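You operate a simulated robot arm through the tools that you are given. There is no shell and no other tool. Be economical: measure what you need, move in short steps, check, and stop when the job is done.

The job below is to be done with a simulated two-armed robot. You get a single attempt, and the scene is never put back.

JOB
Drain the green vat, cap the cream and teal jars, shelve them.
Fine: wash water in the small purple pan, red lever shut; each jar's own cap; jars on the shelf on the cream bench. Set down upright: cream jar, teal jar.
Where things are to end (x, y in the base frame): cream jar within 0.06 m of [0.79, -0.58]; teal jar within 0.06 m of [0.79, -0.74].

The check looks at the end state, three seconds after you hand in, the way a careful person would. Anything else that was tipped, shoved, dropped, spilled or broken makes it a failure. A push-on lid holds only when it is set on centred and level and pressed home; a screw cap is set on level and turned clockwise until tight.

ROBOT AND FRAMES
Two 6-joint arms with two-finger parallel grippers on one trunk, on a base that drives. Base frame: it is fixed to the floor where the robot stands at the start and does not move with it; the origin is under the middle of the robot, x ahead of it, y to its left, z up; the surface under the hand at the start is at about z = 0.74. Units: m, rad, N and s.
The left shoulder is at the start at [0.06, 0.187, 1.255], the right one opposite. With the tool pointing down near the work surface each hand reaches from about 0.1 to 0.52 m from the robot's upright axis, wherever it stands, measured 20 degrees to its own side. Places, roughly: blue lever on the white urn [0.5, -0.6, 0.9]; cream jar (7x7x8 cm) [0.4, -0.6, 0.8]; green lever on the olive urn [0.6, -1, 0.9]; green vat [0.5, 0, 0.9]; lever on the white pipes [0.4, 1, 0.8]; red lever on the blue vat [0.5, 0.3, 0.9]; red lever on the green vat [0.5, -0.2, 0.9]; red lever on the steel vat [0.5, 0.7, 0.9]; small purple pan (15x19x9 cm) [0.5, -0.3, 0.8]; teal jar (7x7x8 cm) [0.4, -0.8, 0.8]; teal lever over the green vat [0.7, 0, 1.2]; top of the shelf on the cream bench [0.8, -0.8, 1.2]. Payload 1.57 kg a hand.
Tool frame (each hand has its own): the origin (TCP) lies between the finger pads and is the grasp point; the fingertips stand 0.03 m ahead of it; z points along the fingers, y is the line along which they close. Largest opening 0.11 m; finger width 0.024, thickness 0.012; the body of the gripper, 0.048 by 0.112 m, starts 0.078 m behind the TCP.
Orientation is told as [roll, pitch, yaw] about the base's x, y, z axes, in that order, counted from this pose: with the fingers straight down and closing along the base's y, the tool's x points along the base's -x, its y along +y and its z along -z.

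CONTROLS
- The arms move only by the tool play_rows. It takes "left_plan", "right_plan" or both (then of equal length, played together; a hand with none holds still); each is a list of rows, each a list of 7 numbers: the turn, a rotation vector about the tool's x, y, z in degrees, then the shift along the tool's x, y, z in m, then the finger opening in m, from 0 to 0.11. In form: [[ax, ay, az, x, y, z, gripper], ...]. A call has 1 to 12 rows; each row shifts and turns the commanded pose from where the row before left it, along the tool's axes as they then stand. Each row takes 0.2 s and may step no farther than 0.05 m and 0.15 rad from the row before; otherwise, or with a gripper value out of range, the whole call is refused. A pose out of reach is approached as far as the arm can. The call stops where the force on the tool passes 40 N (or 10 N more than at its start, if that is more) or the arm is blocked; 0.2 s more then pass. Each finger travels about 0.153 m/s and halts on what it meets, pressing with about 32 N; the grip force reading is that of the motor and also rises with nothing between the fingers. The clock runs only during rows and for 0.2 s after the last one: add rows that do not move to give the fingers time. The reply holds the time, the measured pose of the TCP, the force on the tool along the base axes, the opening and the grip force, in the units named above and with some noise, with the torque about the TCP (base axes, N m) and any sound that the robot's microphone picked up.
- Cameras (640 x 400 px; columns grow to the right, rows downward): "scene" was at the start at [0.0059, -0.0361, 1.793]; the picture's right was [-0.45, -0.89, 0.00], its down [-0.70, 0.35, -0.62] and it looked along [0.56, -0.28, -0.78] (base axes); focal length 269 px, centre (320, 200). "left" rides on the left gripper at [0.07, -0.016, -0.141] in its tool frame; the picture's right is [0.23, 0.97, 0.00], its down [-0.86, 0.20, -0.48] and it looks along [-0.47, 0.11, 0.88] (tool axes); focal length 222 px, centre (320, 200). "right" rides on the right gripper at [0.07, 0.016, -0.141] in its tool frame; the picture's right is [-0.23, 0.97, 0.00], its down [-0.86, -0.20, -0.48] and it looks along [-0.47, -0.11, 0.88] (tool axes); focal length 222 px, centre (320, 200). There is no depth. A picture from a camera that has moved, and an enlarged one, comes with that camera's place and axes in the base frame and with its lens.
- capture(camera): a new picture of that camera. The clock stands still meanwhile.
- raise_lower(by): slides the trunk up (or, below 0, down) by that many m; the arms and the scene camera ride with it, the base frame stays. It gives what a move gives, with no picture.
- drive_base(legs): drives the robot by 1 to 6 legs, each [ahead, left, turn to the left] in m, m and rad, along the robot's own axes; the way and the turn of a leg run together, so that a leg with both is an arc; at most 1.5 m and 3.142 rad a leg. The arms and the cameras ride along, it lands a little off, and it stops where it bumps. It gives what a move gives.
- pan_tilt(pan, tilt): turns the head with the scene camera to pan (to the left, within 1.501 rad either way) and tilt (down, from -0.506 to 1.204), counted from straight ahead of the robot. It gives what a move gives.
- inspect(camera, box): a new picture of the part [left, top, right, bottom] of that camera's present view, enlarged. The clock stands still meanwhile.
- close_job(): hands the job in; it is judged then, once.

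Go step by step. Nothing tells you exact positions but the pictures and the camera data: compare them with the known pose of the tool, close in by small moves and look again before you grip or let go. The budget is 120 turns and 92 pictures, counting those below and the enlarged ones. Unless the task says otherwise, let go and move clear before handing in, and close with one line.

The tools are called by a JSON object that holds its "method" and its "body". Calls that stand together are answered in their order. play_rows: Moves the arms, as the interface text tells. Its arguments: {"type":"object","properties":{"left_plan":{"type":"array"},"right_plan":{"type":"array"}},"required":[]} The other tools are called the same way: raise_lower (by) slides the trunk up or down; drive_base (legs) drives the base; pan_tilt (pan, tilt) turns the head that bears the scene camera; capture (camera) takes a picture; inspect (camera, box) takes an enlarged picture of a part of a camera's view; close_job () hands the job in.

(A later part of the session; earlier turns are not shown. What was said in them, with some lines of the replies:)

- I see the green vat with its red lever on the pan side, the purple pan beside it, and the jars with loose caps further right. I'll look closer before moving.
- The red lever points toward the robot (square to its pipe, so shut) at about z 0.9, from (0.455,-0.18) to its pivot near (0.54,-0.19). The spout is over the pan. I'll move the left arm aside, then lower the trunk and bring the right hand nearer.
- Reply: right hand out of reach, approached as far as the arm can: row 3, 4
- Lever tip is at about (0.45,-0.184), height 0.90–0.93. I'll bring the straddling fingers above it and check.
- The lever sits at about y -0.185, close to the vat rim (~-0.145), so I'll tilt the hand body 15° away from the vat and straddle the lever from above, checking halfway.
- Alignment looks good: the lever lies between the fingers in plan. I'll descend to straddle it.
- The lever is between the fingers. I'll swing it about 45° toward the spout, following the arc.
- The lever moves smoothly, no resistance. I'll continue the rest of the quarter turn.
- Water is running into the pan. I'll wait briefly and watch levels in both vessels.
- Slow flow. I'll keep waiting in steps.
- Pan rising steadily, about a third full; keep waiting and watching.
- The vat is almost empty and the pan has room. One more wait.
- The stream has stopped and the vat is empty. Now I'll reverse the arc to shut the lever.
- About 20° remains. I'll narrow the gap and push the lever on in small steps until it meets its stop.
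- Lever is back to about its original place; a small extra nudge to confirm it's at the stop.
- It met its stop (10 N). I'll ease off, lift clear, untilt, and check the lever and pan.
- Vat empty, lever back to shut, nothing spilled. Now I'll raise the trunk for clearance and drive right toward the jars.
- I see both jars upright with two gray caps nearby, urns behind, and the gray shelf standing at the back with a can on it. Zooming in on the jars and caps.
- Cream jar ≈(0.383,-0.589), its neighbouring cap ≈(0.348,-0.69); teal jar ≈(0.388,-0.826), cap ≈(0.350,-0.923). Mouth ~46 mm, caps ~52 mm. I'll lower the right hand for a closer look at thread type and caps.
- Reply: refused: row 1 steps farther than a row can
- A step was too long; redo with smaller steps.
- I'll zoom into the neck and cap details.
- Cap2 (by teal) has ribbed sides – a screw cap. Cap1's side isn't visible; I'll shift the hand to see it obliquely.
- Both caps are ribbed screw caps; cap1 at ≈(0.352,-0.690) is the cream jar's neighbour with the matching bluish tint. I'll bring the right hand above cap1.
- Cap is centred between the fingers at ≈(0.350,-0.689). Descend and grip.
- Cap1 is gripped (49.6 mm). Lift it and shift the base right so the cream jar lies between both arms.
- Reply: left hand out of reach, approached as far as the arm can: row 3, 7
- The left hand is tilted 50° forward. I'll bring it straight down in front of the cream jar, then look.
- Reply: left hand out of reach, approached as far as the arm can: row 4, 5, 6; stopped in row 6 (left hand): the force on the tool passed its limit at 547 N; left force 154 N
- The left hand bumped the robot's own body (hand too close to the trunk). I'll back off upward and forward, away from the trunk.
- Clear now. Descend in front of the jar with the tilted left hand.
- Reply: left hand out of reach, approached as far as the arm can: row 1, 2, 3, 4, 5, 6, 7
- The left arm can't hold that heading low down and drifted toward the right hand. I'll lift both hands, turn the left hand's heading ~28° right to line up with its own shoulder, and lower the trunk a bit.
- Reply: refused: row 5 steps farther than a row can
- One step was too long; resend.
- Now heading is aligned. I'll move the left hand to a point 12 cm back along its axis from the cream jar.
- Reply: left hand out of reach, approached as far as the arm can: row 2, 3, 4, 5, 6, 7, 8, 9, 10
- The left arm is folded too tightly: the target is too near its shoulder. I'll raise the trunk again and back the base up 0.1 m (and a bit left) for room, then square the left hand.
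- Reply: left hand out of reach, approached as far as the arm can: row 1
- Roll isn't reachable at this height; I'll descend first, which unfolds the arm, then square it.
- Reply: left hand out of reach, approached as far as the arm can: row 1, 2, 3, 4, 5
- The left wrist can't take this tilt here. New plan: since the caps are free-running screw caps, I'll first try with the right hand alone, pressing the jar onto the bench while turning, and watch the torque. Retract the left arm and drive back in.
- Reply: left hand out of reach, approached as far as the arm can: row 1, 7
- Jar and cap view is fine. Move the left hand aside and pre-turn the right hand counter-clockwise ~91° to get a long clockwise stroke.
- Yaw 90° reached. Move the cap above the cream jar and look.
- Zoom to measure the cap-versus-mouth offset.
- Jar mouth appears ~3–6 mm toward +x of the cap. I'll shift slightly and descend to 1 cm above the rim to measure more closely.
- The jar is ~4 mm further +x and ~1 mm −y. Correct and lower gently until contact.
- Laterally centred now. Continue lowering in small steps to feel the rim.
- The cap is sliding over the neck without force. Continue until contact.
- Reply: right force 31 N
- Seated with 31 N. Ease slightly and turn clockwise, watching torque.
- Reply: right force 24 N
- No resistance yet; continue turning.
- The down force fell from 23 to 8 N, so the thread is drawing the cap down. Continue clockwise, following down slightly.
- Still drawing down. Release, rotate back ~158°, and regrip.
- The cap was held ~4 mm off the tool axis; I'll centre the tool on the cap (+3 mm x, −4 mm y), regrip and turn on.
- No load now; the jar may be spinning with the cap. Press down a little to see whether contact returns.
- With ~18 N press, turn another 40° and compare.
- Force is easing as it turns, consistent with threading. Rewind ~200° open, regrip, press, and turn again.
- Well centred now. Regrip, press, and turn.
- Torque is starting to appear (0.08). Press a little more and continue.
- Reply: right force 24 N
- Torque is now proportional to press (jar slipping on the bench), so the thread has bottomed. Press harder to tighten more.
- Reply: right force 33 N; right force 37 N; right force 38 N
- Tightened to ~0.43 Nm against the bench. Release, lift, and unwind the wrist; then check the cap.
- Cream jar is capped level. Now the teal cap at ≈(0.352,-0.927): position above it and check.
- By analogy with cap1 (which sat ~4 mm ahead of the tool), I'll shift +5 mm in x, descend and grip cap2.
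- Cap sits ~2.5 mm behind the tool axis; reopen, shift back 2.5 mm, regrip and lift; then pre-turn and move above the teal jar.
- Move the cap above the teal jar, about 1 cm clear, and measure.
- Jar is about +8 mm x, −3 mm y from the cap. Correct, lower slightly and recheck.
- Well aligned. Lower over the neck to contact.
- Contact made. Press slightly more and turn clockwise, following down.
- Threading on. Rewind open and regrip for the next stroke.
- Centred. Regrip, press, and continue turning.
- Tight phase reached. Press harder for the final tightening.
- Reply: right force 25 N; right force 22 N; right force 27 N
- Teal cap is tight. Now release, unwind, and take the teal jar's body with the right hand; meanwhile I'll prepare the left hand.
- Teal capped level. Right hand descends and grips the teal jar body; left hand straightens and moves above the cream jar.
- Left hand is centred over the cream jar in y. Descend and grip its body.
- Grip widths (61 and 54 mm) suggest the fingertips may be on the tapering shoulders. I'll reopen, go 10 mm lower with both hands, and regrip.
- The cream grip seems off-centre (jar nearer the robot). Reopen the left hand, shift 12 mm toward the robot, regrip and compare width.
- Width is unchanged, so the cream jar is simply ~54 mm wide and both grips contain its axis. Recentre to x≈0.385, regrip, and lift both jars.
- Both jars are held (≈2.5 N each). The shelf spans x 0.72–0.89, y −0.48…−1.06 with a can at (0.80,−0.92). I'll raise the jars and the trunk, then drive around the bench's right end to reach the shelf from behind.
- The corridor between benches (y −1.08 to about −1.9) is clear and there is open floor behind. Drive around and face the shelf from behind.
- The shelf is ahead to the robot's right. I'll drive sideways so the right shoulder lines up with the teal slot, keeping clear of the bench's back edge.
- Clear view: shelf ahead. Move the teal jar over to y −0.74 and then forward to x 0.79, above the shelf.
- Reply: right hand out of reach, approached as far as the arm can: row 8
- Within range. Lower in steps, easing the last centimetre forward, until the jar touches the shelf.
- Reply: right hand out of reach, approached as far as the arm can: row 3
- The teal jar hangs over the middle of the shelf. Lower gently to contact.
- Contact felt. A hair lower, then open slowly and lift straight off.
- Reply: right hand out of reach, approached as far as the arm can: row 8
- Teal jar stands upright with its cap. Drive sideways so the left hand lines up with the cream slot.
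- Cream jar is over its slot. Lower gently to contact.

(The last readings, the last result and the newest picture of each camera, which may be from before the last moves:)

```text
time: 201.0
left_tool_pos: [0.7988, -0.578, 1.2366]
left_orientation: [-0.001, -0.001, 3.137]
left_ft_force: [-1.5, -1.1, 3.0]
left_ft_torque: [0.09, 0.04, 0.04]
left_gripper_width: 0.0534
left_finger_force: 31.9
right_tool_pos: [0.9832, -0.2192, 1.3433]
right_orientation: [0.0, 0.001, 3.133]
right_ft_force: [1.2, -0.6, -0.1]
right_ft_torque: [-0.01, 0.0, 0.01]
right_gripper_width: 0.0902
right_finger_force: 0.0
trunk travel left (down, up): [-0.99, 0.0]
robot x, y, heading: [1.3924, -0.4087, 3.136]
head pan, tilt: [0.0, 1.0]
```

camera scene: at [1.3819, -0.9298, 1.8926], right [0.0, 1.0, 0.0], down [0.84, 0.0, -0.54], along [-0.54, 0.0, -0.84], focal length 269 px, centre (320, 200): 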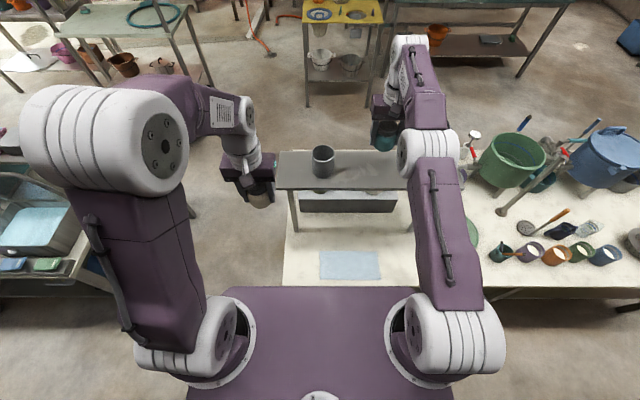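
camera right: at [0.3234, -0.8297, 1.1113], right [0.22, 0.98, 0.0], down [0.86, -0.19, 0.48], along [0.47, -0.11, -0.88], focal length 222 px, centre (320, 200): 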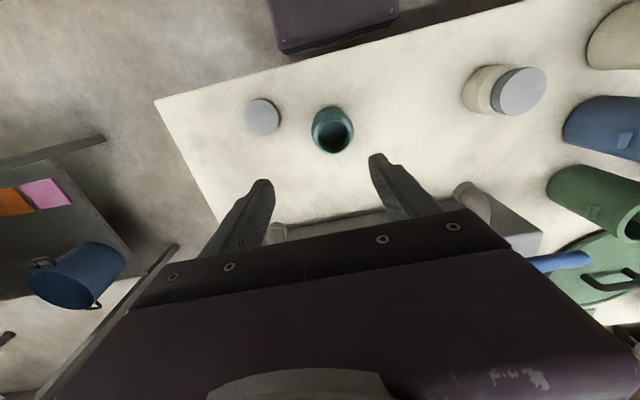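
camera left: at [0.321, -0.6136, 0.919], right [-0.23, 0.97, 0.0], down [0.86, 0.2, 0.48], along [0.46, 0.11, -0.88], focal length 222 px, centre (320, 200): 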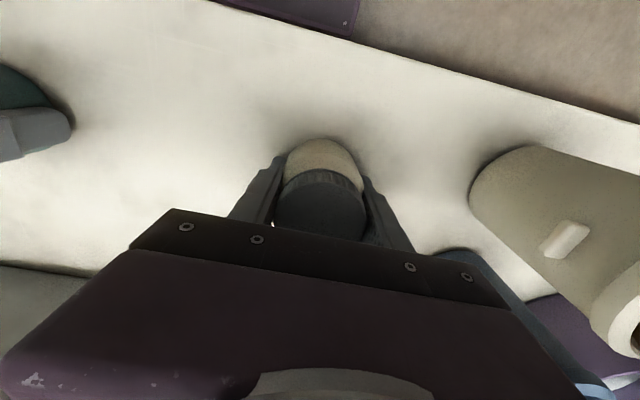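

Contact. Open, lift straight up, and withdraw.

{"method": "play_rows", "body": {"left_plan": [[0, 0, 0, 0, 0, 0, 0.058], [0, 0, 0, 0, 0, 0, 0.07], [0, 0, 0, 0, 0, 0, 0.085], [0, 0, 0, 0, 0, 0, 0.085], [0, 0, 0, 0, 0, -0.03, 0.085], [0, 0, 0, 0, 0, -0.04, 0.085], [0, 0, 0, 0, 0, -0.04, 0.085], [0, 0, 0, 0.04, 0, 0, 0.085], [0, 0, 0, 0.045, 0, 0, 0.085], [0, 0, 0, 0.045, 0, 0, 0.085], [0, 0, 0, 0.045, 0, 0, 0.085], [0, 0, 0, 0, 0, 0, 0.085]]}}

{"method": "drive_base", "body": {"legs": [[-0.25, 0, 0]]}}

{"method": "pan_tilt", "body": {"pan": 0.1, "tilt": 0.75}}

{"method": "capture", "body": {"camera": "scene"}}

```text
time: 203.6
left_tool_pos: [0.9855, -0.5787, 1.3444]
left_orientation: [-0.001, 0.001, 3.139]
left_ft_force: [-1.2, -0.6, -0.2]
left_ft_torque: [0.0, -0.01, 0.01]
left_gripper_width: 0.0852
left_finger_force: 0.1
left hand out of reach, approached as far as the arm can: row 7
right_tool_pos: [0.9826, -0.218, 1.3443]
right_orientation: [-0.001, 0.001, 3.132]
right_ft_force: [-0.7, -0.1, 0.3]
right_ft_torque: [0.05, 0.02, 0.03]
right_gripper_width: 0.09
right_finger_force: 0.0
trunk travel left (down, up): [-0.99, 0.0]
robot x, y, heading: [1.3923, -0.4116, 3.138]
head pan, tilt: [0.0, 1.0]
```

```text
time: 205.4
left_tool_pos: [1.2311, -0.5814, 1.3435]
left_orientation: [0.002, 0.007, 3.139]
left_ft_force: [0.4, 0.5, 0.1]
left_ft_torque: [0.04, -0.07, 0.03]
left_gripper_width: 0.0849
left_finger_force: 0.1
right_tool_pos: [1.228, -0.2197, 1.3428]
right_orientation: [-0.002, 0.007, 3.134]
right_ft_force: [0.3, -1.1, 0.9]
right_ft_torque: [-0.04, -0.05, 0.01]
right_gripper_width: 0.0901
right_finger_force: 0.0
trunk travel left (down, up): [-0.99, 0.0]
robot x, y, heading: [1.6439, -0.4054, 3.139]
head pan, tilt: [0.0, 1.0]
```

```text
time: 206.2
left_tool_pos: [1.2364, -0.5802, 1.3442]
left_orientation: [0.0, 0.002, 3.139]
left_ft_force: [-0.7, -0.5, 0.4]
left_ft_torque: [0.02, 0.0, 0.03]
left_gripper_width: 0.085
left_finger_force: 0.1
right_tool_pos: [1.2316, -0.2201, 1.3443]
right_orientation: [-0.003, 0.003, 3.135]
right_ft_force: [0.7, -0.1, 0.1]
right_ft_torque: [0.03, 0.0, 0.0]
right_gripper_width: 0.09
right_finger_force: 0.0
trunk travel left (down, up): [-0.99, 0.0]
robot x, y, heading: [1.6413, -0.4109, 3.14]
head pan, tilt: [0.099, 0.75]
```

```text
4 pictures are left
camera scene: at [1.6185, -0.4196, 1.9116], right [-0.1, 1.0, 0.0], down [0.68, 0.07, -0.73], along [-0.73, -0.07, -0.68], focal length 269 px, centre (320, 200)
```

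scene: 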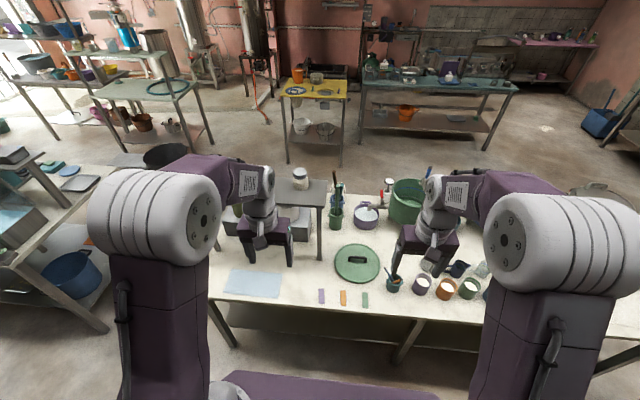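

Cream jar stands on the shelf. A last zoom on the jar, the pan and the red lever.

{"method": "inspect", "body": {"camera": "scene", "box": [270, 155, 430, 255]}}

```text
4.00 times, centred on (350, 205) of scene
camera zoom: at [1.6185, -0.4196, 1.9116], right [-0.1, 1.0, 0.0], down [0.68, 0.07, -0.73], along [-0.73, -0.07, -0.68], focal length 1075 px, centre (200, 180)
```

zoom: 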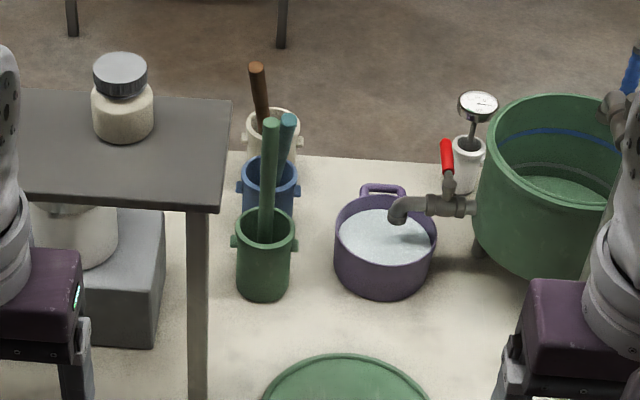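

The cream jar is upright and capped, the pan holds the water, the lever is square to the pipe (shut) and the vat is empty; the teal jar was seen standing on the shelf earlier and nothing has come near it since. Handing in.

{"method": "close_job", "body": {}}

```text
The job is handed in.
```

I drained the green vat into the small purple pan, shut the red lever, and set both capped jars upright on the shelf at about (0.80, -0.58) for cream and (0.80, -0.74) for teal. I turned the caps tight with one hand, pressing each jar against the bench. The jars slipped on the bench at the end, so the final tightness (about 0.3–0.4 Nm) is inferred. An arm blocked the view of the teal jar in the last pictures, so I last saw it standing just after I set it down.
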